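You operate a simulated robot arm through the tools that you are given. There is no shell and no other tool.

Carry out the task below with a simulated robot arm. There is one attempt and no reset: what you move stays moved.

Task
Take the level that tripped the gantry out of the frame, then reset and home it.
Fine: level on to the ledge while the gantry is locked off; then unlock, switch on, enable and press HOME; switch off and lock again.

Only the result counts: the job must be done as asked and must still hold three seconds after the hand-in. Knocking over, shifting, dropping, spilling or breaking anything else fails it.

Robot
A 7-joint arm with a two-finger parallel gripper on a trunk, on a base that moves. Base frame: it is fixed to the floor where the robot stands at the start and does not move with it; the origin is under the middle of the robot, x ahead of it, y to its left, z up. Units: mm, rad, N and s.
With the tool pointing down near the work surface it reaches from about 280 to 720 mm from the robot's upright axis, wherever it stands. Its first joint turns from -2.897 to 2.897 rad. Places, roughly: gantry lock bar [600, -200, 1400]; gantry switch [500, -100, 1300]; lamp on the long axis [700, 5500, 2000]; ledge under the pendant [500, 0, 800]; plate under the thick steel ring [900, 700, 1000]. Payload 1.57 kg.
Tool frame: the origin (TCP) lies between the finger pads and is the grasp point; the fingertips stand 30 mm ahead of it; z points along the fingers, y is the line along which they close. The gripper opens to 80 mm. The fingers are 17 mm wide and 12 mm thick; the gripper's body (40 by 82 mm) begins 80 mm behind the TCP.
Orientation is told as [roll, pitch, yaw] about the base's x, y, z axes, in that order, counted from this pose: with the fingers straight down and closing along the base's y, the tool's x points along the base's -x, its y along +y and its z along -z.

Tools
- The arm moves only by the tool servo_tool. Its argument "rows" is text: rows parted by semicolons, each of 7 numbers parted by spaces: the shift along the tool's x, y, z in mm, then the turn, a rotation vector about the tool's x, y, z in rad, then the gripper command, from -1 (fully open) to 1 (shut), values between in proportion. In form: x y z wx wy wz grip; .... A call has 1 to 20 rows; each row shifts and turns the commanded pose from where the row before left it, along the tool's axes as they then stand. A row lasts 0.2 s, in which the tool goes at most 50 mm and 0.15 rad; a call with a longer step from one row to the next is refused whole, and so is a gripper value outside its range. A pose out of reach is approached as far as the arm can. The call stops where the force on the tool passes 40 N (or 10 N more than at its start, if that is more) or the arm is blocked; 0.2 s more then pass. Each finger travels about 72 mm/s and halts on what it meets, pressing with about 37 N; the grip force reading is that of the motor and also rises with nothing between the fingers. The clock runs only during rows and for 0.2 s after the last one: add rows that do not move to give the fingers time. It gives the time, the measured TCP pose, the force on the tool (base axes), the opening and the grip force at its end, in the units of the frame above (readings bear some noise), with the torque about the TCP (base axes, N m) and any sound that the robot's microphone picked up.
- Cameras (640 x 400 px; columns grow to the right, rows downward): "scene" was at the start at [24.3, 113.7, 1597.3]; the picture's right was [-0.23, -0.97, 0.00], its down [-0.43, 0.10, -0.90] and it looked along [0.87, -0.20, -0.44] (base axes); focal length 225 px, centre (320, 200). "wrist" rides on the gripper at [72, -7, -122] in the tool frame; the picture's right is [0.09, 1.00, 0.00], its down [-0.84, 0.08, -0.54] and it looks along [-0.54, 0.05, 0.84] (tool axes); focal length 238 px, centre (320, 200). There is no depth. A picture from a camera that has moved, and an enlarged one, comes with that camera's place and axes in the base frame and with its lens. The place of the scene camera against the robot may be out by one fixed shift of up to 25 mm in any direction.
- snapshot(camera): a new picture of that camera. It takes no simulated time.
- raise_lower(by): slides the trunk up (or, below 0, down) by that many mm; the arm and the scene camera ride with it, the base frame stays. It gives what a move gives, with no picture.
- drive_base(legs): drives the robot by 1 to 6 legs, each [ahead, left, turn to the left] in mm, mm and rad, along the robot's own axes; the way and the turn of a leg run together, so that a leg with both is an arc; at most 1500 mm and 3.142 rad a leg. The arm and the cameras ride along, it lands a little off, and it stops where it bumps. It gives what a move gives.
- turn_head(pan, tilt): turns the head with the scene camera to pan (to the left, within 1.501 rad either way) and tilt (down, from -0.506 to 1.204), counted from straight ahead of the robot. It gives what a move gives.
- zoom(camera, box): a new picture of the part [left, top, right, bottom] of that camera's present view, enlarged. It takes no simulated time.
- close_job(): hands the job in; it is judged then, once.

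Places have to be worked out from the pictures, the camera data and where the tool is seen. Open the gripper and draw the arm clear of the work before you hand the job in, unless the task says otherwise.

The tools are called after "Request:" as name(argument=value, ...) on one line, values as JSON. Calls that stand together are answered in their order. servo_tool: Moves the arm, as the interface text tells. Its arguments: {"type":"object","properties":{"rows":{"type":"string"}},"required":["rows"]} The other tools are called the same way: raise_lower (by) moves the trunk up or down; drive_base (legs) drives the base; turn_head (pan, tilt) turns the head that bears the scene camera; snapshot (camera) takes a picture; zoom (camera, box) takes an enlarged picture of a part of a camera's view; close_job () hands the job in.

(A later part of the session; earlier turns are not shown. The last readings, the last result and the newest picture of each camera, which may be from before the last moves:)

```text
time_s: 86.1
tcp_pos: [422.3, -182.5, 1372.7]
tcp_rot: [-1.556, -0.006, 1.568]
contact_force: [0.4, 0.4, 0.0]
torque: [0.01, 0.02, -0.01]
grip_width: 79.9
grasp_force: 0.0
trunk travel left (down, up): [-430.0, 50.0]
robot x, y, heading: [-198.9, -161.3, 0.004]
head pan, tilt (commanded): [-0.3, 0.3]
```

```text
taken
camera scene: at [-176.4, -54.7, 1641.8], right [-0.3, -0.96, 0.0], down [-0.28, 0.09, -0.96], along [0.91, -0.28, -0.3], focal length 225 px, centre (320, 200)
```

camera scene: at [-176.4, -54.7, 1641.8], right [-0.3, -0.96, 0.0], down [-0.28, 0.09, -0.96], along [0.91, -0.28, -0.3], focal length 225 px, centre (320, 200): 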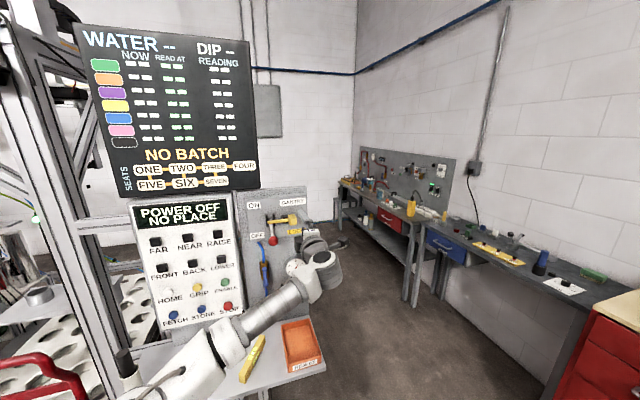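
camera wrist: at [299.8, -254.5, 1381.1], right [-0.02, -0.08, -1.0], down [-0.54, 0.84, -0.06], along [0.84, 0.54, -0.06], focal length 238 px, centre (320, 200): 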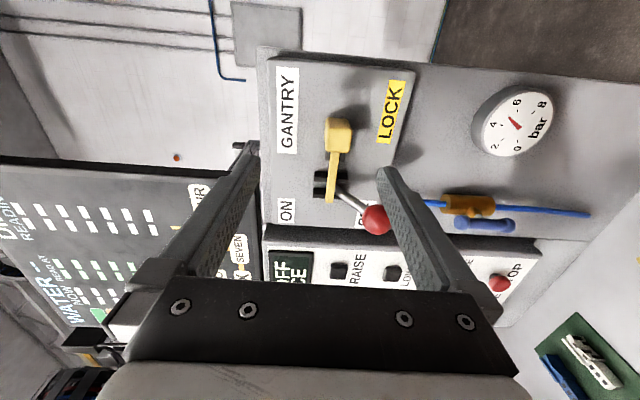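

The hand is in front of the lock with a more natural arm posture. I'll centre on the knob (y -177, z 1348) and move forward to x≈490.

Request:
servo_tool(rows="-2.5 12 15 0 0 0 -1; -2.5 12 20 0.012 0 0 -1; 0 0 20 0 0 0 -1; 0 0 15 0 0 0 -1; 0 0 0 0 0 0 -1")

Request:
snapshot(camera="wrist")

Request:
zoom(camera="scene", box=[240, 180, 360, 280])

```text
time_s: 87.3
tcp_pos: [489.6, -178.4, 1348.1]
tcp_rot: [-1.556, -0.01, 1.567]
contact_force: [-0.8, 0.6, -0.1]
torque: [-0.01, 0.02, -0.03]
grip_width: 80.0
grasp_force: 0.0
trunk travel left (down, up): [-430.0, 50.0]
robot x, y, heading: [-196.9, -162.7, 0.002]
head pan, tilt (commanded): [-0.3, 0.3]
```

```text
taken
camera wrist: at [368.6, -249.6, 1358.0], right [-0.01, -0.08, -1.0], down [-0.54, 0.84, -0.06], along [0.84, 0.54, -0.06], focal length 238 px, centre (320, 200)
```

wrist: 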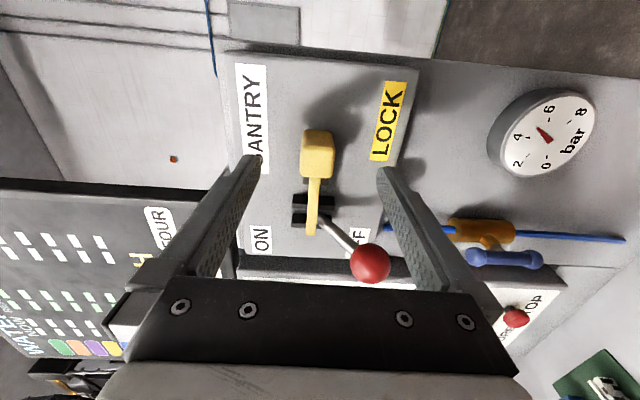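

```text
4.00 times, centred on (300, 230) of scene
camera zoom: at [-176.4, -54.9, 1641.8], right [-0.3, -0.96, 0.0], down [-0.28, 0.09, -0.96], along [0.91, -0.28, -0.3], focal length 900 px, centre (400, 80)
```

zoom: 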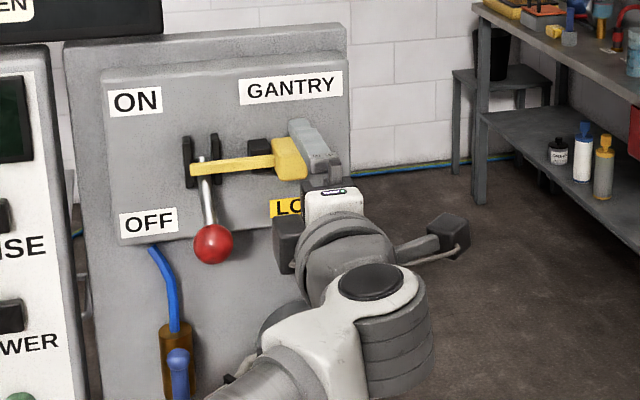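

The knob is centred between the fingers. I'll advance about 60 mm to put the pads over it, stopping short of the box face.

Request:
servo_tool(rows="0 -1 20 0 0 0 -1; 0 0 20 0 0 0 -1; 0 0 14 0 0 0 -1; 0 0 6 0 0 0 -1; 0 0 0 0 0 0 -1")

Request:
snapshot(camera="wrist")

Request:
zoom(camera="scene", box=[240, 180, 360, 280])

```text
time_s: 88.5
tcp_pos: [551.5, -176.0, 1351.6]
tcp_rot: [-1.555, -0.008, 1.566]
contact_force: [0.1, -1.0, -0.2]
torque: [0.01, -0.01, -0.03]
grip_width: 80.1
grasp_force: 0.1
trunk travel left (down, up): [-430.0, 50.0]
robot x, y, heading: [-202.8, -162.3, 0.003]
head pan, tilt (commanded): [-0.3, 0.3]
```

```text
taken
camera wrist: at [428.3, -249.3, 1359.6], right [-0.02, -0.08, -1.0], down [-0.54, 0.84, -0.06], along [0.84, 0.54, -0.06], focal length 238 px, centre (320, 200)
```

wrist: 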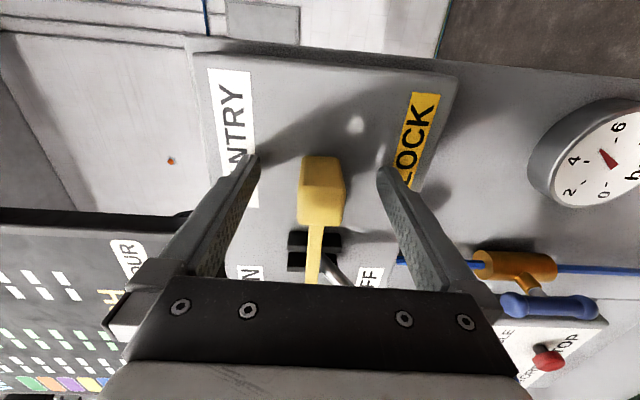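

```text
4.00 times, centred on (300, 230) of scene
camera zoom: at [-176.4, -54.9, 1641.8], right [-0.3, -0.96, 0.0], down [-0.28, 0.09, -0.96], along [0.91, -0.28, -0.3], focal length 900 px, centre (400, 80)
```

zoom: 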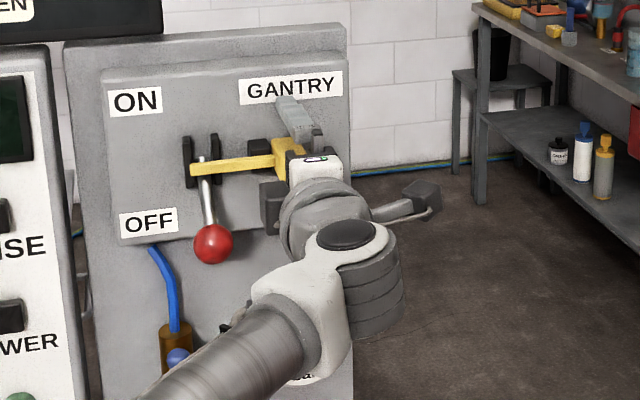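

The knob lies right at the grasp point. I'll close on it and test a small pull to the right (tool +x).

Request:
servo_tool(rows="0 0 0 0 0 0 0.2; 0 0 0 0 0 0 0.7; 0 0 0 0 0 0 1; 0 0 0 0 0 0 1; 0 0 0 0 0 0 1; 0 0 0 0 0 0 1")

Request:
servo_tool(rows="3 0 0 0 0 0 1; 3 0 0 0 0 0 1; 0 0 0 0 0 0 1")

Request:
snapshot(camera="wrist")

```text
time_s: 89.9
tcp_pos: [551.7, -176.9, 1350.5]
tcp_rot: [-1.556, -0.007, 1.567]
contact_force: [-0.4, -0.5, -4.0]
torque: [-0.34, -1.43, -0.01]
grip_width: 25.8
grasp_force: 36.3
trunk travel left (down, up): [-430.0, 50.0]
robot x, y, heading: [-199.8, -160.4, -0.003]
head pan, tilt (commanded): [-0.3, 0.3]
```

```text
time_s: 90.7
tcp_pos: [550.4, -183.0, 1351.2]
tcp_rot: [-1.554, -0.007, 1.566]
contact_force: [-8.8, 0.4, -12.4]
torque: [-0.39, -1.41, 0.29]
grip_width: 25.8
grasp_force: 37.6
out of reach, approached as far as the arm can: row 1
trunk travel left (down, up): [-430.0, 50.0]
robot x, y, heading: [-200.4, -162.3, 0.005]
head pan, tilt (commanded): [-0.3, 0.3]
```

```text
taken
camera wrist: at [428.3, -255.1, 1359.7], right [-0.02, -0.08, -1.0], down [-0.54, 0.84, -0.06], along [0.84, 0.54, -0.06], focal length 238 px, centre (320, 200)
```

wrist: 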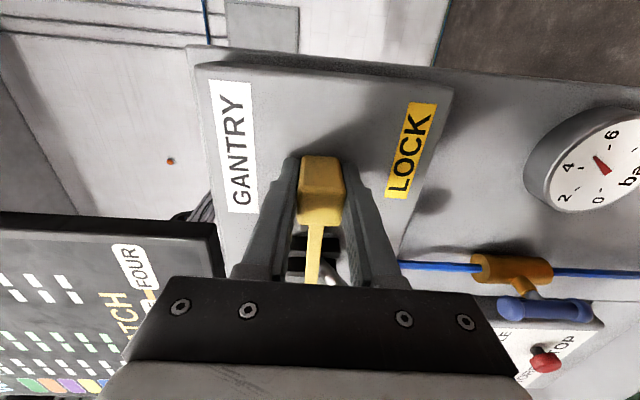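

The knob moves with the hand and almost no y-force builds, so the bar slides to the right. I'll keep pulling in small steps.

Request:
servo_tool(rows="5 0 0 0 0 0 1; 5 0 0 0 0 0 1; 5 0 0 0 0 0 1; 0 0 0 0 0 0 1")

Request:
snapshot(camera="wrist")

Request:
zoom(camera="scene", box=[240, 180, 360, 280])

```text
time_s: 91.7
tcp_pos: [550.1, -198.9, 1351.2]
tcp_rot: [-1.551, -0.009, 1.568]
contact_force: [-11.2, 0.6, -22.2]
torque: [-0.44, -1.29, 0.41]
grip_width: 25.7
grasp_force: 37.4
trunk travel left (down, up): [-430.0, 50.0]
robot x, y, heading: [-201.9, -163.5, -0.002]
head pan, tilt (commanded): [-0.3, 0.3]
```

```text
taken
camera wrist: at [428.3, -270.0, 1360.1], right [-0.02, -0.08, -1.0], down [-0.54, 0.84, -0.06], along [0.84, 0.54, -0.06], focal length 238 px, centre (320, 200)
```

wrist: 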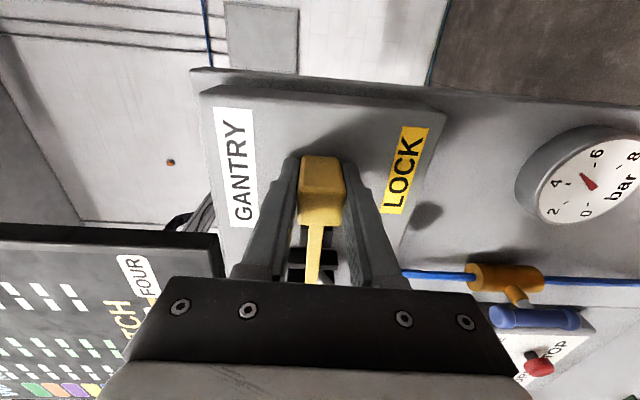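

```text
4.00 times, centred on (300, 230) of scene
camera zoom: at [-175.7, -54.9, 1641.6], right [-0.3, -0.96, 0.0], down [-0.28, 0.09, -0.96], along [0.91, -0.28, -0.3], focal length 900 px, centre (400, 80)
```

zoom: 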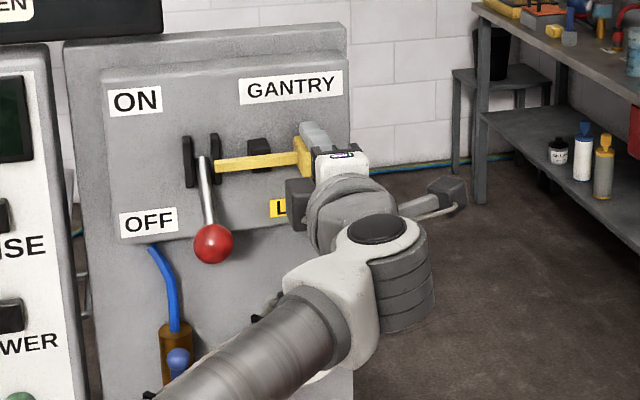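

The bar's end has now passed the lever to the right. I'll relieve the slight upward strain and carry on to its stop.

Request:
servo_tool(rows="4 1 -0.5 0 0 0 1; 4 1 -0.5 0 0 0 1; 4 0.5 0 0 0 0 1; 4 0 0 0 0 0 1; 0 0 0 0 0 0 1")

Request:
zoom(camera="scene", box=[240, 180, 360, 280])

```text
time_s: 93.0
tcp_pos: [550.5, -213.7, 1350.7]
tcp_rot: [-1.545, -0.011, 1.568]
contact_force: [2.3, -0.4, -6.5]
torque: [-0.36, -1.52, -0.08]
grip_width: 26.1
grasp_force: 37.7
out of reach, approached as far as the arm can: row 1, 3
trunk travel left (down, up): [-430.0, 50.0]
robot x, y, heading: [-199.2, -161.3, -0.002]
head pan, tilt (commanded): [-0.3, 0.3]
stopped in row 5: the force on the tool passed its limit at 40 N (the readings are from after the stop); the commanded pose is now the measured one
```

```text
4.00 times, centred on (300, 230) of scene
camera zoom: at [-175.6, -54.9, 1642.5], right [-0.3, -0.96, 0.0], down [-0.28, 0.09, -0.96], along [0.91, -0.28, -0.3], focal length 900 px, centre (400, 80)
```

zoom: 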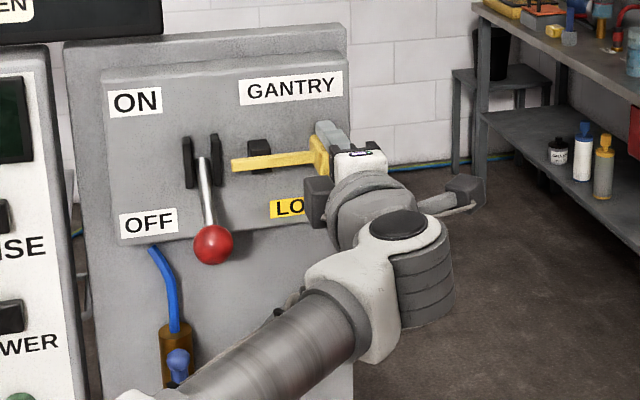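

The bar hit its stop about 37 mm to the right, well clear of the lever, so it's unlocked. I'll open, back off 90 mm, and look.

Request:
servo_tool(rows="0 0 0 0 0 0 0.2; 0 0 0 0 0 0 -0.4; 0 0 0 0 0 0 -1; 0 0 0 0 0 0 -1; 0 0 -10 0 0 0 -1; 0 0 -20 0 0 0 -1; 0 0 -30 0 0 0 -1; 0 0 -30 0 0 0 -1; 0 0 0 0 0 0 -1")

Request:
snapshot(camera="wrist")

Request:
zoom(camera="scene", box=[120, 180, 360, 330])

```text
time_s: 95.0
tcp_pos: [457.4, -212.5, 1355.3]
tcp_rot: [-1.551, -0.007, 1.567]
contact_force: [0.3, 0.8, 0.5]
torque: [-0.01, -0.01, -0.03]
grip_width: 80.2
grasp_force: 0.0
trunk travel left (down, up): [-430.0, 50.0]
robot x, y, heading: [-201.3, -161.6, 0.002]
head pan, tilt (commanded): [-0.3, 0.3]
```

```text
taken
camera wrist: at [335.9, -284.3, 1363.7], right [-0.02, -0.08, -1.0], down [-0.54, 0.84, -0.06], along [0.84, 0.54, -0.06], focal length 238 px, centre (320, 200)
```

wrist: 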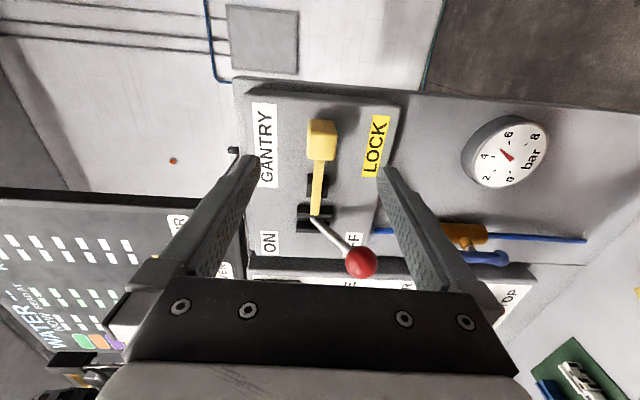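

```text
2.67 times, centred on (240, 255) of scene
camera zoom: at [-176.6, -54.9, 1641.8], right [-0.3, -0.96, 0.0], down [-0.28, 0.09, -0.96], along [0.91, -0.28, -0.3], focal length 600 px, centre (533, 53)
```

zoom: 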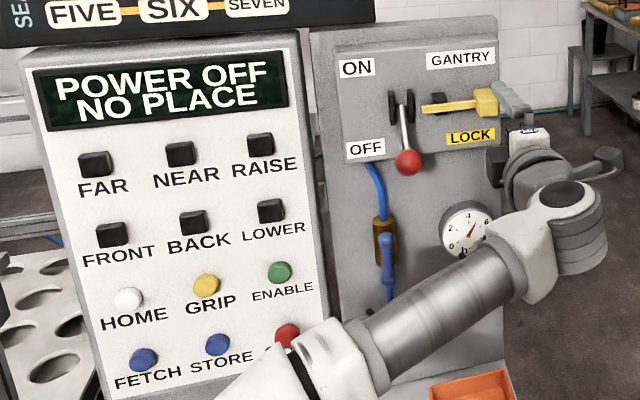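

The lock bar is clear of the lever. I'll close the fingers, go below the red ball and slide the fingertips under it, aiming for TCP (488, -102, 1256).

Request:
servo_tool(rows="0 0 -37 0 0 0 1; 0 25 0 0 0 0 1; 0 25 0 0 0 0 1; 0 25 0 0 0 0 1; 0 24 0 0 0 0 1; -27.5 0 0 0 0 0 1; -27.5 0 0 0 0 0 1; -27.5 0 0 0 0 0 1; -27.5 0 0 0 0 0 1; 0 0 0 0 0 0 1")

Request:
snapshot(camera="wrist")

Request:
snapshot(camera="scene")

```text
time_s: 97.2
tcp_pos: [412.5, -90.5, 1326.7]
tcp_rot: [-1.546, -0.009, 1.566]
contact_force: [0.0, -0.3, 0.1]
torque: [-0.02, -0.02, 0.05]
grip_width: 0.2
grasp_force: 21.4
out of reach, approached as far as the arm can: row 2, 3, 4, 5
trunk travel left (down, up): [-430.0, 50.0]
robot x, y, heading: [-201.3, -159.1, 0.001]
head pan, tilt (commanded): [-0.3, 0.3]
```

```text
taken
camera wrist: at [290.7, -162.9, 1336.8], right [-0.02, -0.08, -1.0], down [-0.54, 0.84, -0.06], along [0.84, 0.54, -0.06], focal length 238 px, centre (320, 200)
```

wrist: 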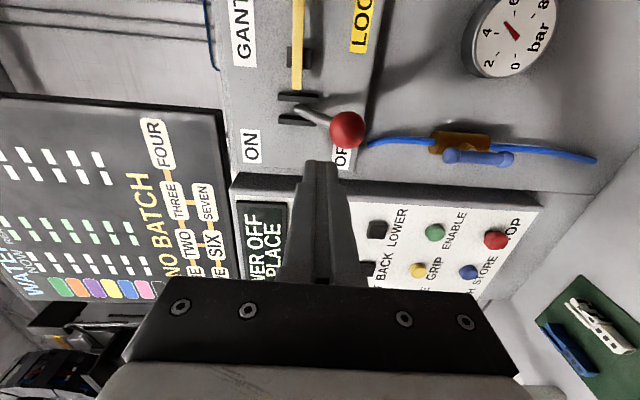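

```text
taken
camera scene: at [-176.5, -54.8, 1641.8], right [-0.3, -0.96, 0.0], down [-0.28, 0.09, -0.96], along [0.91, -0.28, -0.3], focal length 225 px, centre (320, 200)
```

scene: 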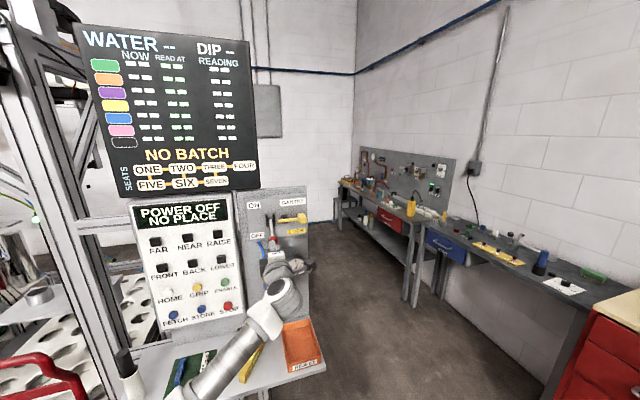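

The arm can't go lower in this posture, so I'll use the trunk: lower 72 mm to put the fingers at z≈1255, then slide under the ball.

Request:
raise_lower(by=-72)

Request:
servo_tool(rows="6 0 10 0 0 0 1; 5 0 20 0 0 0 1; 0 0 20 0 0 0 1; 0 0 17 0 0 0 1; 0 0 9 0 0 0 1; 0 0 0 0 0 0 1")

Request:
snapshot(camera="wrist")

Request:
zoom(camera="scene", box=[200, 160, 360, 280])

```text
time_s: 98.3
tcp_pos: [413.1, -92.4, 1254.8]
tcp_rot: [-1.549, -0.008, 1.567]
contact_force: [-0.4, -0.3, 0.3]
torque: [0.0, 0.02, -0.02]
grip_width: 0.0
grasp_force: 21.1
trunk travel left (down, up): [-358.0, 122.0]
robot x, y, heading: [-196.9, -158.4, -0.005]
head pan, tilt (commanded): [-0.3, 0.3]
```

```text
time_s: 99.7
tcp_pos: [489.7, -100.7, 1253.9]
tcp_rot: [-1.548, -0.008, 1.567]
contact_force: [0.0, -0.1, 0.3]
torque: [-0.02, 0.02, -0.01]
grip_width: 0.0
grasp_force: 21.4
trunk travel left (down, up): [-358.0, 122.0]
robot x, y, heading: [-196.6, -157.3, -0.004]
head pan, tilt (commanded): [-0.3, 0.3]
```

```text
taken
camera wrist: at [367.6, -173.9, 1262.9], right [-0.02, -0.08, -1.0], down [-0.54, 0.84, -0.06], along [0.84, 0.54, -0.06], focal length 238 px, centre (320, 200)
```

wrist: 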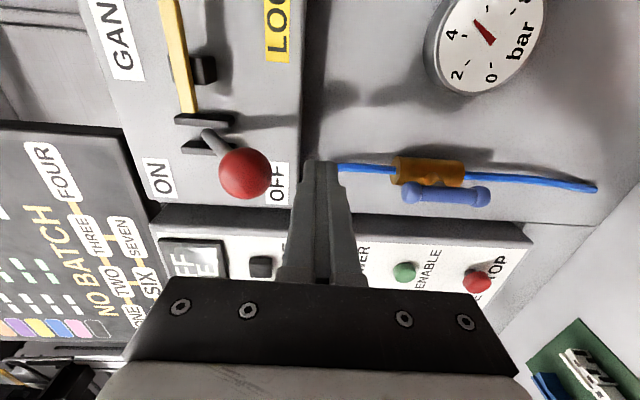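

```text
3.33 times, centred on (280, 220) of scene
camera zoom: at [-176.4, -54.9, 1569.8], right [-0.3, -0.96, 0.0], down [-0.28, 0.09, -0.96], along [0.91, -0.28, -0.3], focal length 750 px, centre (453, 133)
```

zoom: 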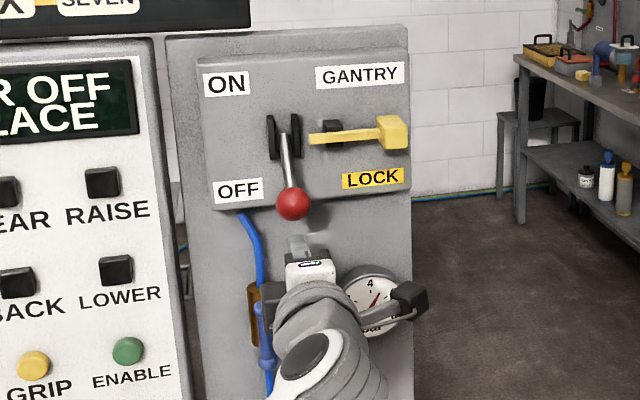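

The ball checks out at (506, -102, 1303) and the closed fingers are right below it. I'll push up gently with 8 mm steps.

Request:
servo_tool(rows="0 -8 0 0 0 0 1; 0 -8 0 0 0 0 1; 0 -8 0 0 0 0 1; 0 -8 0 0 0 0 1; 0 -8 0 0 0 0 1; 0 0 0 0 0 0 1")

Request:
zoom(camera="scene", box=[200, 160, 360, 280])

```text
time_s: 100.7
tcp_pos: [489.8, -101.5, 1275.7]
tcp_rot: [-1.528, -0.007, 1.565]
contact_force: [-4.5, 1.4, -7.4]
torque: [-0.08, 0.06, 0.01]
grip_width: 0.0
grasp_force: 21.3
trunk travel left (down, up): [-358.0, 122.0]
robot x, y, heading: [-201.0, -164.1, 0.005]
head pan, tilt (commanded): [-0.3, 0.3]
stopped in row 5: the force on the tool passed its limit at 47 N (the readings are from after the stop); the commanded pose is now the measured one
```

```text
3.33 times, centred on (280, 220) of scene
camera zoom: at [-176.5, -54.6, 1569.8], right [-0.29, -0.96, 0.0], down [-0.28, 0.09, -0.96], along [0.91, -0.28, -0.3], focal length 750 px, centre (453, 133)
```

zoom: 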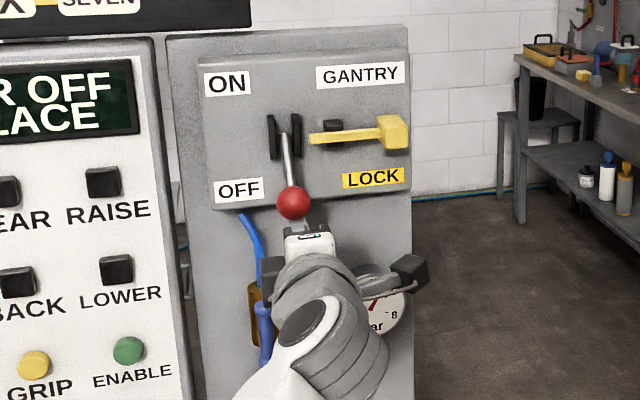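

The push stopped at 47 N just as the fingers met the ball, perhaps because I pushed too fast against a stiff lever. I'll try again with 1.5 mm steps.

Request:
servo_tool(rows="0 -1.5 0 0 0 0 1; 0 -1.5 0 0 0 0 1; 0 -1.5 0 0 0 0 1; 0 -1.5 0 0 0 0 1; 0 0 0 0 0 0 1")

Request:
zoom(camera="wrist", box=[160, 0, 400, 200])

```text
time_s: 101.5
tcp_pos: [490.3, -101.1, 1277.6]
tcp_rot: [-1.521, -0.005, 1.569]
contact_force: [-3.6, 1.0, -6.6]
torque: [0.01, 0.06, 0.01]
grip_width: 0.0
grasp_force: 21.3
trunk travel left (down, up): [-358.0, 122.0]
robot x, y, heading: [-203.1, -164.5, 0.002]
head pan, tilt (commanded): [-0.3, 0.3]
stopped in row 4: the force on the tool passed its limit at 42 N (the readings are from after the stop); the commanded pose is now the measured one
```

```text
2.00 times, centred on (280, 100) of wrist
camera zoom: at [368.1, -174.6, 1290.1], right [-0.05, -0.09, -0.99], down [-0.54, 0.84, -0.05], along [0.84, 0.54, -0.09], focal length 477 px, centre (400, 400)
```

zoom: 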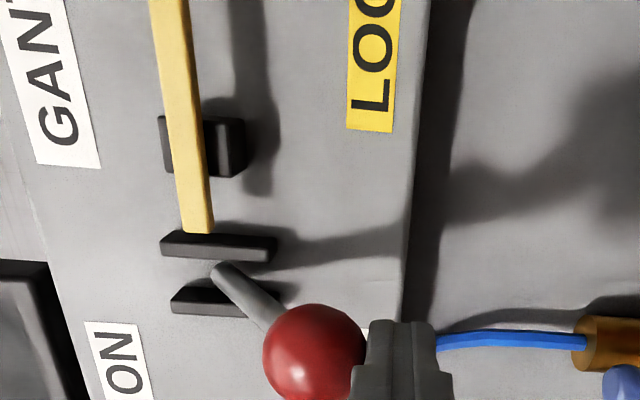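

The ball hasn't moved at 42 N, so the lever may still be held by the lock: the bar could have more travel to the right (my pull stopped on strain, near the arm's limit). I'll back out and look at the bar again from in front, with the arm in a better posture.

Request:
servo_tool(rows="0 4 -10 0 0 0 1; 0 0 -25 0.02 0 0 1; 0 0 -30 0.02 0 0 1; 25 -25 0 0 0 0 -1; 28 -25 0 0 0 0 -1; 28 -25 0 0 0 0 -1; 28 0 0 0 0 0 -1; 0 0 0 0 0 0 -1")

Request:
snapshot(camera="wrist")

Request:
zoom(camera="wrist", box=[230, 80, 410, 290])

```text
time_s: 103.3
tcp_pos: [424.6, -212.9, 1350.9]
tcp_rot: [-1.566, -0.004, 1.569]
contact_force: [-0.1, 0.1, -0.3]
torque: [-0.01, -0.04, -0.01]
grip_width: 79.8
grasp_force: 0.1
trunk travel left (down, up): [-358.0, 122.0]
robot x, y, heading: [-204.5, -161.2, -0.002]
head pan, tilt (commanded): [-0.3, 0.3]
```

```text
taken
camera wrist: at [302.5, -284.9, 1358.7], right [-0.01, -0.09, -1.0], down [-0.54, 0.84, -0.07], along [0.84, 0.54, -0.05], focal length 238 px, centre (320, 200)
```

wrist: 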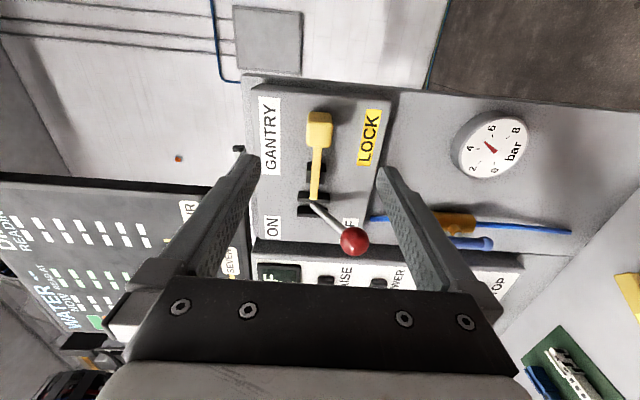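

```text
1.90 times, centred on (320, 185) of wrist
camera zoom: at [302.5, -284.9, 1358.7], right [-0.01, -0.09, -1.0], down [-0.54, 0.84, -0.07], along [0.84, 0.54, -0.05], focal length 454 px, centre (320, 229)
```

zoom: 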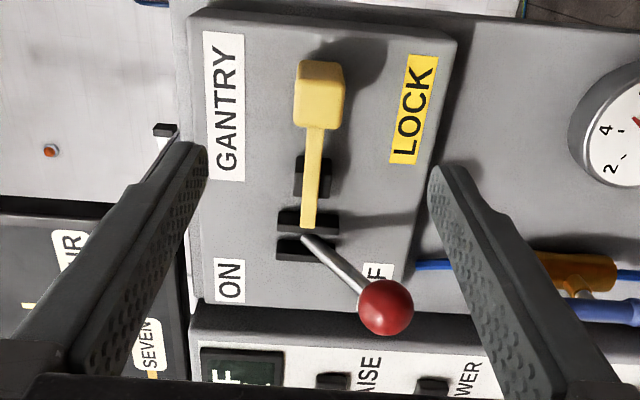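

The bar's tip still sits in front of the gate's right-hand plate, so more travel is plausible. I'll advance to grip the knob again and pull farther right.

Request:
servo_tool(rows="0 0 20 0 0 0 -1; 0 0 30 0 0 0 -1; 0 0 30 0 0 0 -1; 0 0 25 0 0 0 -1; 0 0 15 0 0 0 -1; 0 0 6 0 0 0 -1; 0 0 0 0 0 0 -1")

Request:
snapshot(camera="wrist")

```text
time_s: 104.9
tcp_pos: [551.3, -210.9, 1350.3]
tcp_rot: [-1.565, -0.005, 1.566]
contact_force: [1.0, 0.0, -0.1]
torque: [0.03, 0.01, -0.02]
grip_width: 80.0
grasp_force: 0.0
trunk travel left (down, up): [-358.0, 122.0]
robot x, y, heading: [-200.2, -162.4, 0.001]
head pan, tilt (commanded): [-0.3, 0.3]
```

```text
taken
camera wrist: at [428.3, -284.1, 1357.2], right [-0.01, -0.09, -1.0], down [-0.54, 0.84, -0.07], along [0.84, 0.54, -0.05], focal length 238 px, centre (320, 200)
```

wrist: 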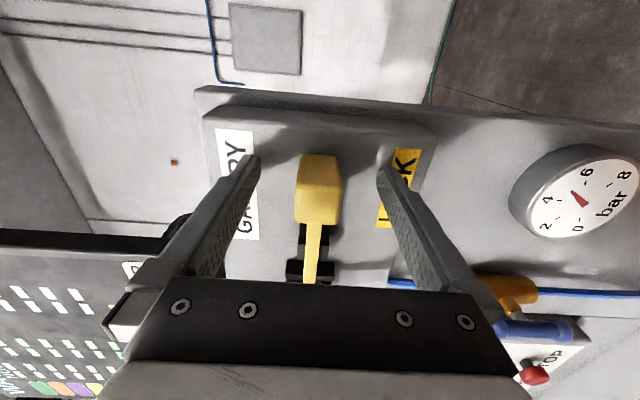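

Knob is between the pads. I'll close and pull right in 3 mm steps, reading the force.

Request:
servo_tool(rows="0 0 0 0 0 0 0.3; 0 0 0 0 0 0 0.8; 0 0 0 0 0 0 1; 0 0 0 0 0 0 1; 0 0 0 0 0 0 1")

Request:
servo_tool(rows="3 0 0 0 0 0 1; 3 0 0 0 0 0 1; 0 0 0 0 0 0 1")

Request:
servo_tool(rows="3 0 0 0 0 0 1; 3 0 0 0 0 0 1; 0 0 0 0 0 0 1")

```text
time_s: 106.1
tcp_pos: [550.4, -211.9, 1351.4]
tcp_rot: [-1.568, -0.005, 1.567]
contact_force: [6.0, 0.2, 9.3]
torque: [-0.24, -0.24, -0.17]
grip_width: 25.8
grasp_force: 37.2
trunk travel left (down, up): [-358.0, 122.0]
robot x, y, heading: [-199.9, -161.0, 0.006]
head pan, tilt (commanded): [-0.3, 0.3]
```

```text
time_s: 106.9
tcp_pos: [550.3, -216.5, 1350.8]
tcp_rot: [-1.566, -0.004, 1.571]
contact_force: [10.3, 4.5, 12.5]
torque: [-0.21, -0.44, -0.72]
grip_width: 25.5
grasp_force: 37.0
trunk travel left (down, up): [-358.0, 122.0]
robot x, y, heading: [-201.1, -160.5, 0.003]
head pan, tilt (commanded): [-0.3, 0.3]
```

```text
time_s: 107.7
tcp_pos: [549.3, -216.2, 1350.5]
tcp_rot: [-1.568, -0.001, 1.578]
contact_force: [1.6, 21.2, 8.4]
torque: [-0.04, -0.75, 0.38]
grip_width: 25.7
grasp_force: 37.2
trunk travel left (down, up): [-358.0, 122.0]
robot x, y, heading: [-203.2, -161.5, 0.004]
head pan, tilt (commanded): [-0.3, 0.3]
```

The force now builds (21 N at y -216), so the bar is at its real end stop, about 4 mm further than before. I'll release, back off and try the lever again.

Request:
servo_tool(rows="-3 0 0 0 0 0 1; 0 0 0 0 0 0 0.2; 0 0 0 0 0 0 -0.4; 0 0 0 0 0 0 -1; 0 0 0 0 0 0 -1; 0 0 -10 0 0 0 -1; 0 0 -30 0 0 0 -1; 0 0 -40 0 0 0 -1; 0 0 -45 0 0 0 -1; 0 0 0 0 0 0 -1")

Request:
snapshot(camera="wrist")

Request:
zoom(camera="scene", box=[120, 140, 360, 290])

```text
time_s: 109.9
tcp_pos: [424.2, -221.0, 1352.1]
tcp_rot: [-1.565, -0.007, 1.57]
contact_force: [-0.4, 0.2, 0.1]
torque: [-0.01, 0.03, -0.01]
grip_width: 80.2
grasp_force: 0.1
trunk travel left (down, up): [-358.0, 122.0]
robot x, y, heading: [-202.4, -166.6, 0.002]
head pan, tilt (commanded): [-0.3, 0.3]
```

```text
taken
camera wrist: at [300.4, -293.1, 1359.5], right [-0.01, -0.09, -1.0], down [-0.54, 0.84, -0.07], along [0.84, 0.54, -0.05], focal length 238 px, centre (320, 200)
```

wrist: 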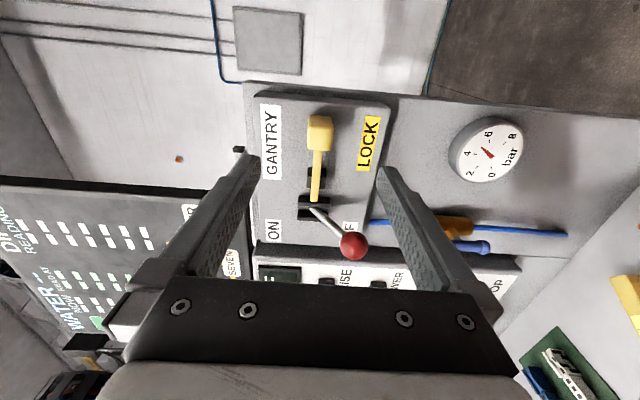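

```text
2.67 times, centred on (240, 215) of scene
camera zoom: at [-177.4, -54.8, 1569.8], right [-0.29, -0.96, 0.0], down [-0.28, 0.09, -0.96], along [0.91, -0.28, -0.3], focal length 600 px, centre (533, 160)
```

zoom: 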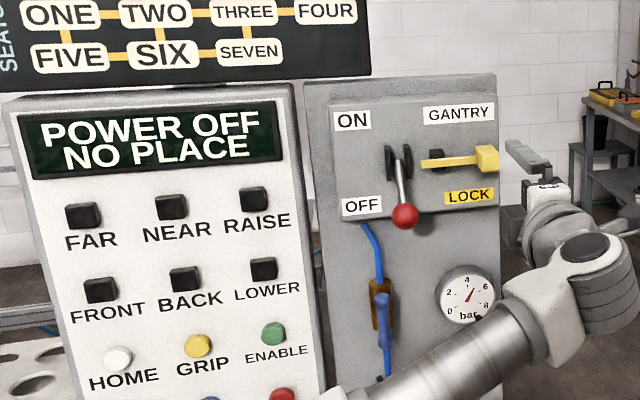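

The bar is at full travel and clear of the lever. I'll bring the closed fingers under the ball again and push slowly, up and slightly outward along its arc.

Request:
servo_tool(rows="-30 0 -5 0 0 0 1; -30 0 -5 0 0 0 1; -30 0 0 0 0 0 1; -29 0 0 0 0 0 1; 0 23 0 0 0 0 1; 0 23 0 0 0 0 1; 0 23 0 0 0 0 1; 0 22 0 0 0 0 1; 0 0 0 0 0 0 1")

Request:
servo_tool(rows="0 0 20 0 0 0 1; 0 0 25 0 0 0 1; 0 0 20 0 0 0 1; 0 0 10 0 0 0 1; 0 0 0 0 0 0 1")

Request:
snapshot(camera="wrist")

```text
time_s: 111.9
tcp_pos: [413.6, -102.2, 1260.5]
tcp_rot: [-1.565, -0.004, 1.57]
contact_force: [0.4, 0.4, -0.4]
torque: [0.01, -0.01, -0.01]
grip_width: 0.1
grasp_force: 20.8
trunk travel left (down, up): [-358.0, 122.0]
robot x, y, heading: [-201.3, -161.2, -0.003]
head pan, tilt (commanded): [-0.3, 0.3]
```

```text
time_s: 113.1
tcp_pos: [490.1, -100.4, 1260.5]
tcp_rot: [-1.564, -0.005, 1.566]
contact_force: [-0.4, 0.4, -0.1]
torque: [0.0, 0.02, 0.0]
grip_width: 0.0
grasp_force: 20.9
trunk travel left (down, up): [-358.0, 122.0]
robot x, y, heading: [-202.0, -163.1, 0.003]
head pan, tilt (commanded): [-0.3, 0.3]
```

```text
taken
camera wrist: at [367.9, -173.2, 1268.3], right [-0.01, -0.09, -1.0], down [-0.54, 0.84, -0.07], along [0.84, 0.54, -0.05], focal length 238 px, centre (320, 200)
```

wrist: 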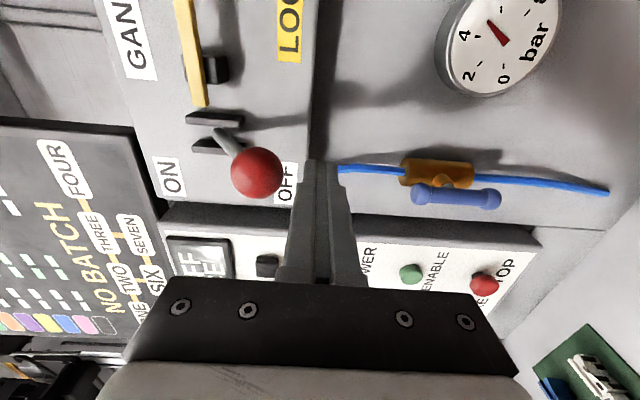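

The fingers are under the ball again. I'll approach contact and press slowly along the arc.

Request:
servo_tool(rows="0 -4 0 0 0 0 1; 0 -4 0 0 0 0 1; 0 -3 0 0 0 0 1; 0 -2 0 0 0 0 1; 0 -1.5 -0.5 0 0 0 1; 0 -1.5 -0.5 0 0 0 1; 0 -1.5 -0.5 0 0 0 1; 0 -1.5 -0.5 0 0 0 1; 0 -1.5 -0.5 0 0 0 1; 0 -1.5 -0.5 0 0 0 1; 0 0 0 0 0 0 1")

Request:
snapshot(camera="wrist")

```text
time_s: 115.5
tcp_pos: [487.4, -102.0, 1283.6]
tcp_rot: [-1.567, -0.005, 1.567]
contact_force: [-9.0, -1.6, -10.0]
torque: [0.01, 0.05, -0.02]
grip_width: 0.3
grasp_force: 21.6
trunk travel left (down, up): [-358.0, 122.0]
robot x, y, heading: [-201.1, -159.6, -0.001]
head pan, tilt (commanded): [-0.3, 0.3]
```

```text
taken
camera wrist: at [365.1, -174.1, 1290.5], right [0.0, -0.09, -1.0], down [-0.54, 0.84, -0.07], along [0.84, 0.54, -0.05], focal length 238 px, centre (320, 200)
```

wrist: 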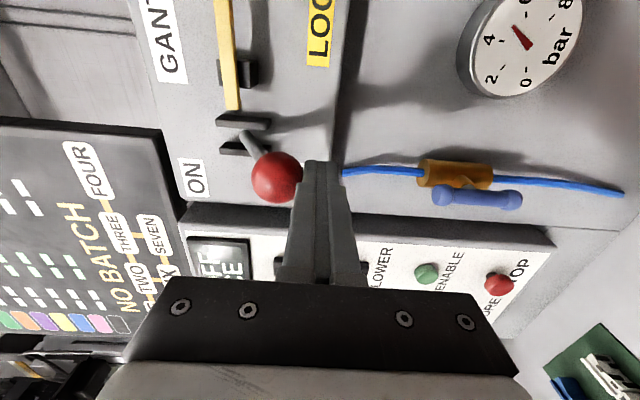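

The lever is now moving: only about 10 N and the fingers are already 7 mm past the old contact. I'll continue pushing up.

Request:
servo_tool(rows="0 -3 0 0 0 0 1; 0 -4 0 0 0 0 1; 0 -4 0 0 0 0 1; 0 -4 0 0 0 0 1; 0 -4 0 0 0 0 1; 0 -4 0 0 0 0 1; 0 -4 0 0 0 0 1; 0 -4 0 0 0 0 1; 0 -4 0 0 0 0 1; 0 -4 0 0 0 0 1; 0 0 0 0 0 0 1")

Request:
snapshot(camera="wrist")

Request:
zoom(camera="scene", box=[120, 140, 360, 290])

```text
time_s: 117.9
tcp_pos: [486.9, -101.9, 1322.5]
tcp_rot: [-1.566, -0.004, 1.568]
contact_force: [0.2, -1.0, -0.6]
torque: [-0.01, -0.02, 0.02]
grip_width: 0.0
grasp_force: 21.4
trunk travel left (down, up): [-358.0, 122.0]
robot x, y, heading: [-199.5, -161.4, 0.003]
head pan, tilt (commanded): [-0.3, 0.3]
```

```text
taken
camera wrist: at [365.0, -174.4, 1329.8], right [-0.01, -0.09, -1.0], down [-0.54, 0.84, -0.07], along [0.84, 0.54, -0.05], focal length 238 px, centre (320, 200)
```

wrist: 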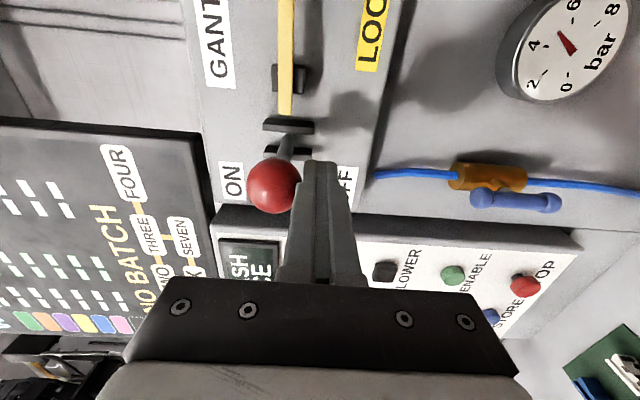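

```text
2.67 times, centred on (240, 215) of scene
camera zoom: at [-177.2, -54.9, 1569.8], right [-0.29, -0.96, 0.0], down [-0.28, 0.09, -0.96], along [0.91, -0.28, -0.3], focal length 600 px, centre (533, 160)
```

zoom: 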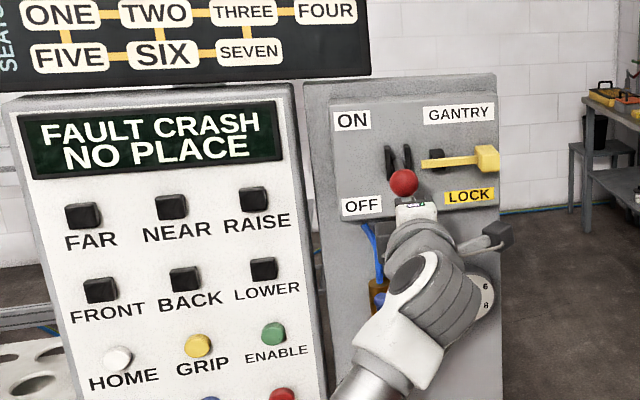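

The panel now reads FAULT CRASH, so power is on; the lever is about halfway. I'll push it the rest of the way up to its stop.

Request:
servo_tool(rows="0 -4 0 0 0 0 1; 0 -4 0 0 0 0 1; 0 -4 0 0 0 0 1; 0 -4 0 0 0 0 1; 0 -4 0 0 0 0 1; 0 -4 0 0 0 0 1; 0 -4 0 0 0 0 1; 0 -4 0 0 0 0 1; 0 -4 0 0 0 0 1; 0 -4 0 0 0 0 1; 0 -3 0 0 0 0 1; 0 -3 0 0 0 0 1; 0 0 0 0 0 0 1")

Request:
zoom(camera="scene", box=[120, 140, 360, 290])

Request:
snapshot(camera="wrist")

```text
time_s: 120.7
tcp_pos: [488.1, -102.5, 1368.5]
tcp_rot: [-1.565, -0.004, 1.569]
contact_force: [0.2, 0.5, 0.4]
torque: [0.0, 0.01, 0.01]
grip_width: 0.0
grasp_force: 21.3
trunk travel left (down, up): [-358.0, 122.0]
robot x, y, heading: [-199.0, -161.2, -0.001]
head pan, tilt (commanded): [-0.3, 0.3]
```

```text
2.67 times, centred on (240, 215) of scene
camera zoom: at [-177.3, -54.8, 1569.8], right [-0.29, -0.96, 0.0], down [-0.28, 0.09, -0.96], along [0.91, -0.28, -0.3], focal length 600 px, centre (533, 160)
```

zoom: 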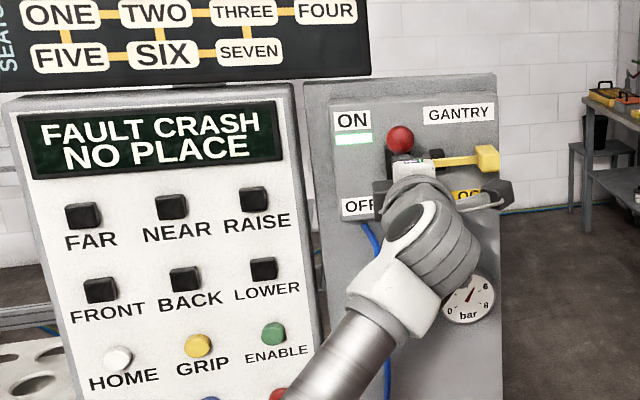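

```text
taken
camera wrist: at [365.2, -174.7, 1375.4], right [-0.01, -0.09, -1.0], down [-0.54, 0.84, -0.07], along [0.84, 0.54, -0.05], focal length 238 px, centre (320, 200)
```

wrist: 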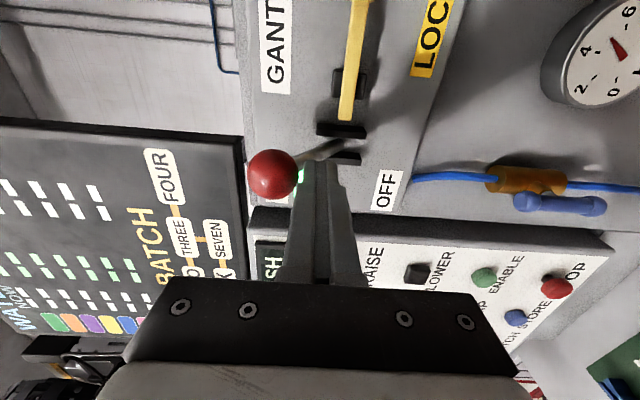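

The ON lamp is lit and the lever holds at (506, -102, 1400). I'll withdraw the fingers, then check the arm's posture before going down to the ENABLE button at about (587, 78, 1121).

Request:
servo_tool(rows="0 3 -10 0 0 0 1; 0 0 -30 0 0 0 1; 0 0 -40 0 0 0 1; 0 0 -10 0 0 0 1; 0 0 0 0 0 0 1")

Request:
turn_head(pan=-0.1, tilt=0.6)

Request:
snapshot(camera="scene")

```text
time_s: 121.9
tcp_pos: [396.3, -102.2, 1364.8]
tcp_rot: [-1.564, -0.006, 1.569]
contact_force: [-0.2, -0.4, 0.3]
torque: [-0.01, -0.02, 0.0]
grip_width: 0.0
grasp_force: 21.1
trunk travel left (down, up): [-358.0, 122.0]
robot x, y, heading: [-202.5, -160.7, -0.0]
head pan, tilt (commanded): [-0.3, 0.3]
```

```text
time_s: 122.7
tcp_pos: [396.7, -101.9, 1363.8]
tcp_rot: [-1.565, -0.005, 1.57]
contact_force: [-0.3, 0.9, -0.4]
torque: [-0.02, 0.0, 0.0]
grip_width: 0.1
grasp_force: 21.1
trunk travel left (down, up): [-358.0, 122.0]
robot x, y, heading: [-201.4, -161.2, -0.002]
head pan, tilt (commanded): [-0.099, 0.6]
```

```text
taken
camera scene: at [-178.5, -36.1, 1542.3], right [-0.1, -1.0, 0.0], down [-0.56, 0.06, -0.83], along [0.82, -0.08, -0.56], focal length 225 px, centre (320, 200)
```

scene: 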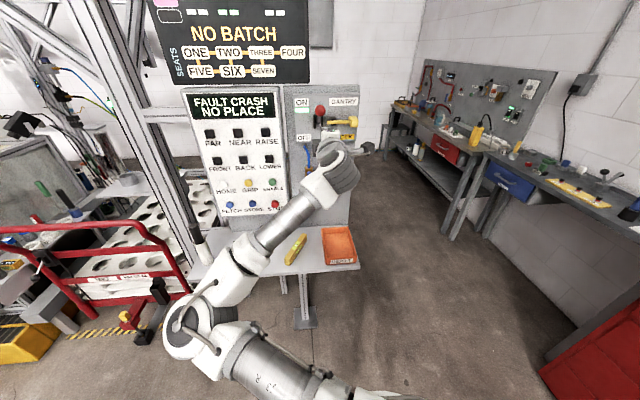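

The elbow hangs low on the left but everything of it stays at x<300, clear of the ledge. I'll drive left about 220 mm and lower the trunk so the hand faces the ENABLE/HOME row without changing the arm's posture.

Request:
drive_base(legs=[[0, 225, 0]])

Request:
raise_lower(by=-243)

Request:
snapshot(camera="wrist")

Request:
snapshot(camera="scene")

```text
time_s: 125.0
tcp_pos: [396.4, 117.5, 1364.4]
tcp_rot: [-1.565, -0.006, 1.566]
contact_force: [-0.2, -0.1, -0.8]
torque: [-0.01, 0.0, -0.03]
grip_width: 0.0
grasp_force: 21.5
trunk travel left (down, up): [-358.0, 122.0]
robot x, y, heading: [-201.6, 59.5, -0.005]
head pan, tilt (commanded): [-0.099, 0.6]
```

```text
time_s: 127.5
tcp_pos: [396.6, 118.0, 1121.3]
tcp_rot: [-1.565, -0.006, 1.565]
contact_force: [-0.2, 0.2, -0.1]
torque: [0.0, 0.0, 0.0]
grip_width: 0.0
grasp_force: 21.2
trunk travel left (down, up): [-115.0, 365.0]
robot x, y, heading: [-201.4, 60.9, -0.002]
head pan, tilt (commanded): [-0.099, 0.6]
```

```text
taken
camera wrist: at [274.4, 46.6, 1129.1], right [-0.01, -0.09, -1.0], down [-0.54, 0.84, -0.07], along [0.84, 0.54, -0.05], focal length 238 px, centre (320, 200)
```

wrist: 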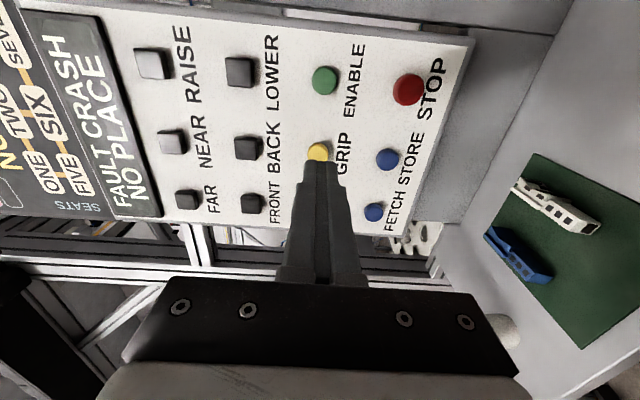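

```text
taken
camera scene: at [-178.0, 186.2, 1299.3], right [-0.1, -0.99, 0.0], down [-0.56, 0.06, -0.83], along [0.82, -0.08, -0.56], focal length 225 px, centre (320, 200)
```

scene: 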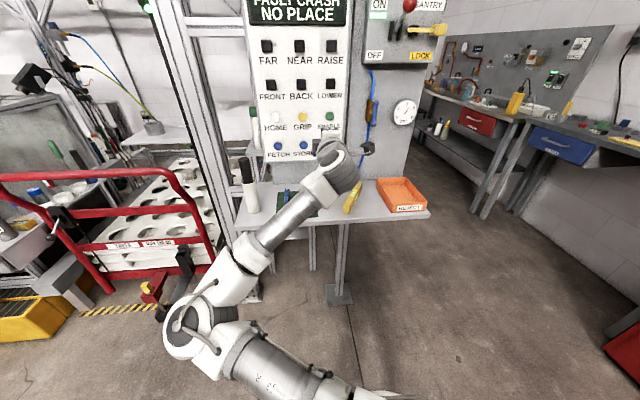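

ENABLE computes to (586, 78, 1119), GRIP to y 169, and HOME follows at y≈261 in the same row. I'll first check that the arm can reach in front of HOME, then return to ENABLE.

Request:
servo_tool(rows="-30 2 0 0 0 0 1; -30 0 0 0 0 0 1; -30 0 0 0 0 0 1; -30 0 0 0 0 0 1; -23 0 0 0 0 0 1; 0 0 30 0 0 0 1; 0 0 30 0 0 0 1; 0 0 30 0 0 0 1; 0 0 0 0 0 0 1")

Request:
snapshot(camera="wrist")

Request:
snapshot(camera="scene")

```text
time_s: 129.5
tcp_pos: [486.9, 259.0, 1119.9]
tcp_rot: [-1.565, -0.005, 1.564]
contact_force: [-1.5, 0.0, -0.2]
torque: [0.01, -0.02, 0.02]
grip_width: 0.0
grasp_force: 21.0
trunk travel left (down, up): [-115.0, 365.0]
robot x, y, heading: [-197.3, 61.3, 0.003]
head pan, tilt (commanded): [-0.099, 0.6]
```

```text
taken
camera wrist: at [363.9, 188.0, 1127.1], right [-0.01, -0.09, -1.0], down [-0.54, 0.84, -0.07], along [0.84, 0.54, -0.05], focal length 238 px, centre (320, 200)
```

wrist: 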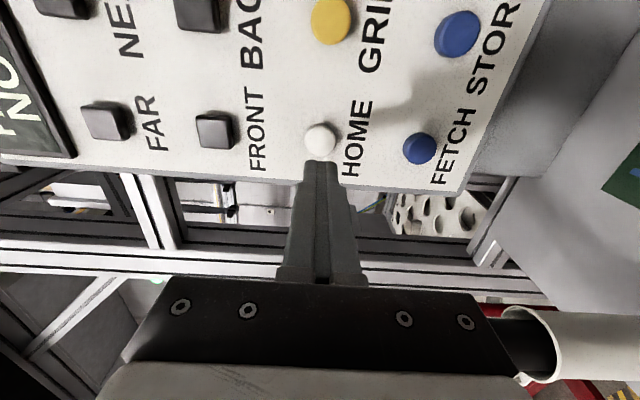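

```text
taken
camera scene: at [-178.0, 186.2, 1299.3], right [-0.1, -0.99, 0.0], down [-0.56, 0.06, -0.83], along [0.82, -0.08, -0.56], focal length 225 px, centre (320, 200)
```

scene: 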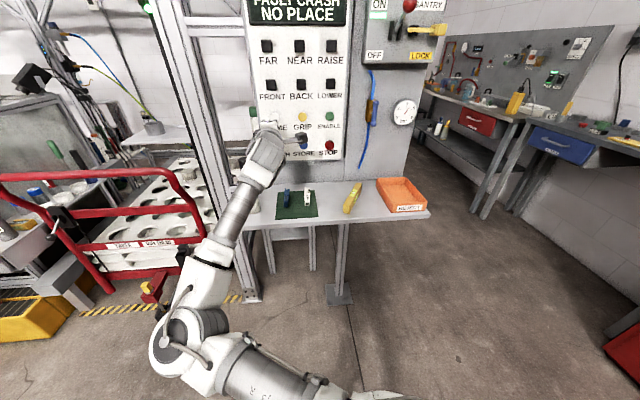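

HOME checks at (584, 260, 1120), straight ahead of the fingers and reachable; the cup's top is about 100 mm below the hand. I'll now go back to ENABLE and stop short of it.

Request:
servo_tool(rows="0 0 -25 0 0 0 1; 0 0 -25 0 0 0 1; 30 0 0 0 0 0 1; 30 0 0 0 0 0 1; 30 0 0 0 0 0 1; 30 0 0 0 0 0 1; 30 0 0 0 0 0 1; 31 0 0 0 0 0 1; 0 0 30 0 0 0 1; 0 0 30 0 0 0 1; 0 0 15 0 0 0 1; 0 0 0 0 0 0 1")

Request:
snapshot(camera="wrist")

```text
time_s: 132.1
tcp_pos: [511.2, 79.5, 1117.3]
tcp_rot: [-1.565, -0.005, 1.565]
contact_force: [0.1, 0.2, -0.6]
torque: [0.02, 0.02, 0.01]
grip_width: 0.0
grasp_force: 21.2
trunk travel left (down, up): [-115.0, 365.0]
robot x, y, heading: [-201.0, 60.9, 0.0]
head pan, tilt (commanded): [-0.099, 0.6]
```

```text
taken
camera wrist: at [389.0, 7.9, 1125.3], right [-0.01, -0.09, -1.0], down [-0.54, 0.84, -0.07], along [0.84, 0.54, -0.05], focal length 238 px, centre (320, 200)
```

wrist: 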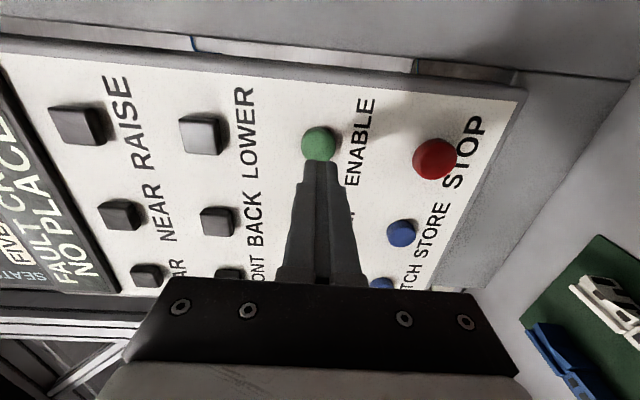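

The fingertips face the green ENABLE button about 35–45 mm ahead. I'll press forward slowly and watch force and sound.

Request:
servo_tool(rows="0 -1 6 0 0 0 1; 0 0 6 0 0 0 1; 0 0 6 0 0 0 1; 0 0 4 0 0 0 1; 0 0 3 0 0 0 1; 0 0 3 0 0 0 1; 0 0 3 0 0 0 1; 0 0 0 0 0 0 1")

Request:
zoom(camera="wrist", box=[220, 80, 420, 220])

Request:
zoom(camera="scene", box=[220, 0, 460, 160])

```text
time_s: 133.9
tcp_pos: [541.8, 80.0, 1120.0]
tcp_rot: [-1.566, -0.005, 1.566]
contact_force: [0.3, 0.3, -1.1]
torque: [0.01, -0.03, 0.03]
grip_width: 0.2
grasp_force: 21.5
trunk travel left (down, up): [-115.0, 365.0]
robot x, y, heading: [-200.7, 59.6, -0.001]
head pan, tilt (commanded): [-0.099, 0.6]
```

```text
2.86 times, centred on (320, 150) of wrist
camera zoom: at [419.7, 7.9, 1126.8], right [-0.01, -0.09, -1.0], down [-0.54, 0.84, -0.07], along [0.84, 0.53, -0.05], focal length 681 px, centre (320, 343)
```

zoom: 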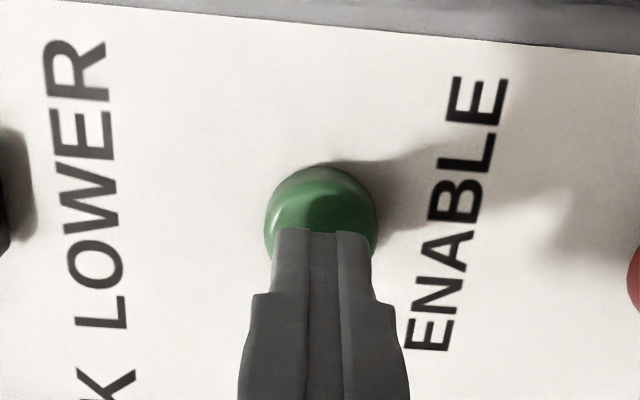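

```text
2.50 times, centred on (340, 80) of scene
camera zoom: at [-178.0, 186.2, 1299.3], right [-0.1, -0.99, 0.0], down [-0.56, 0.06, -0.83], along [0.82, -0.08, -0.56], focal length 562 px, centre (270, 500)
```

zoom: 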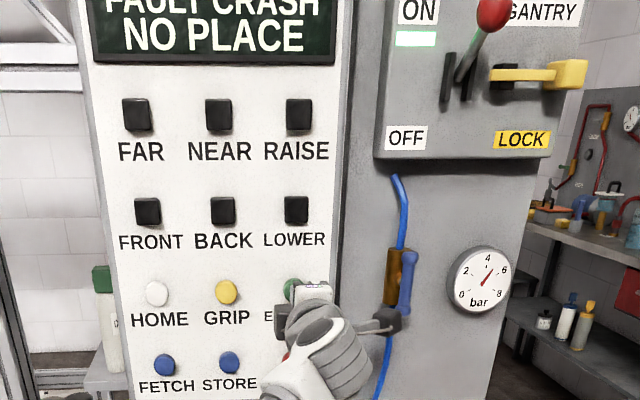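

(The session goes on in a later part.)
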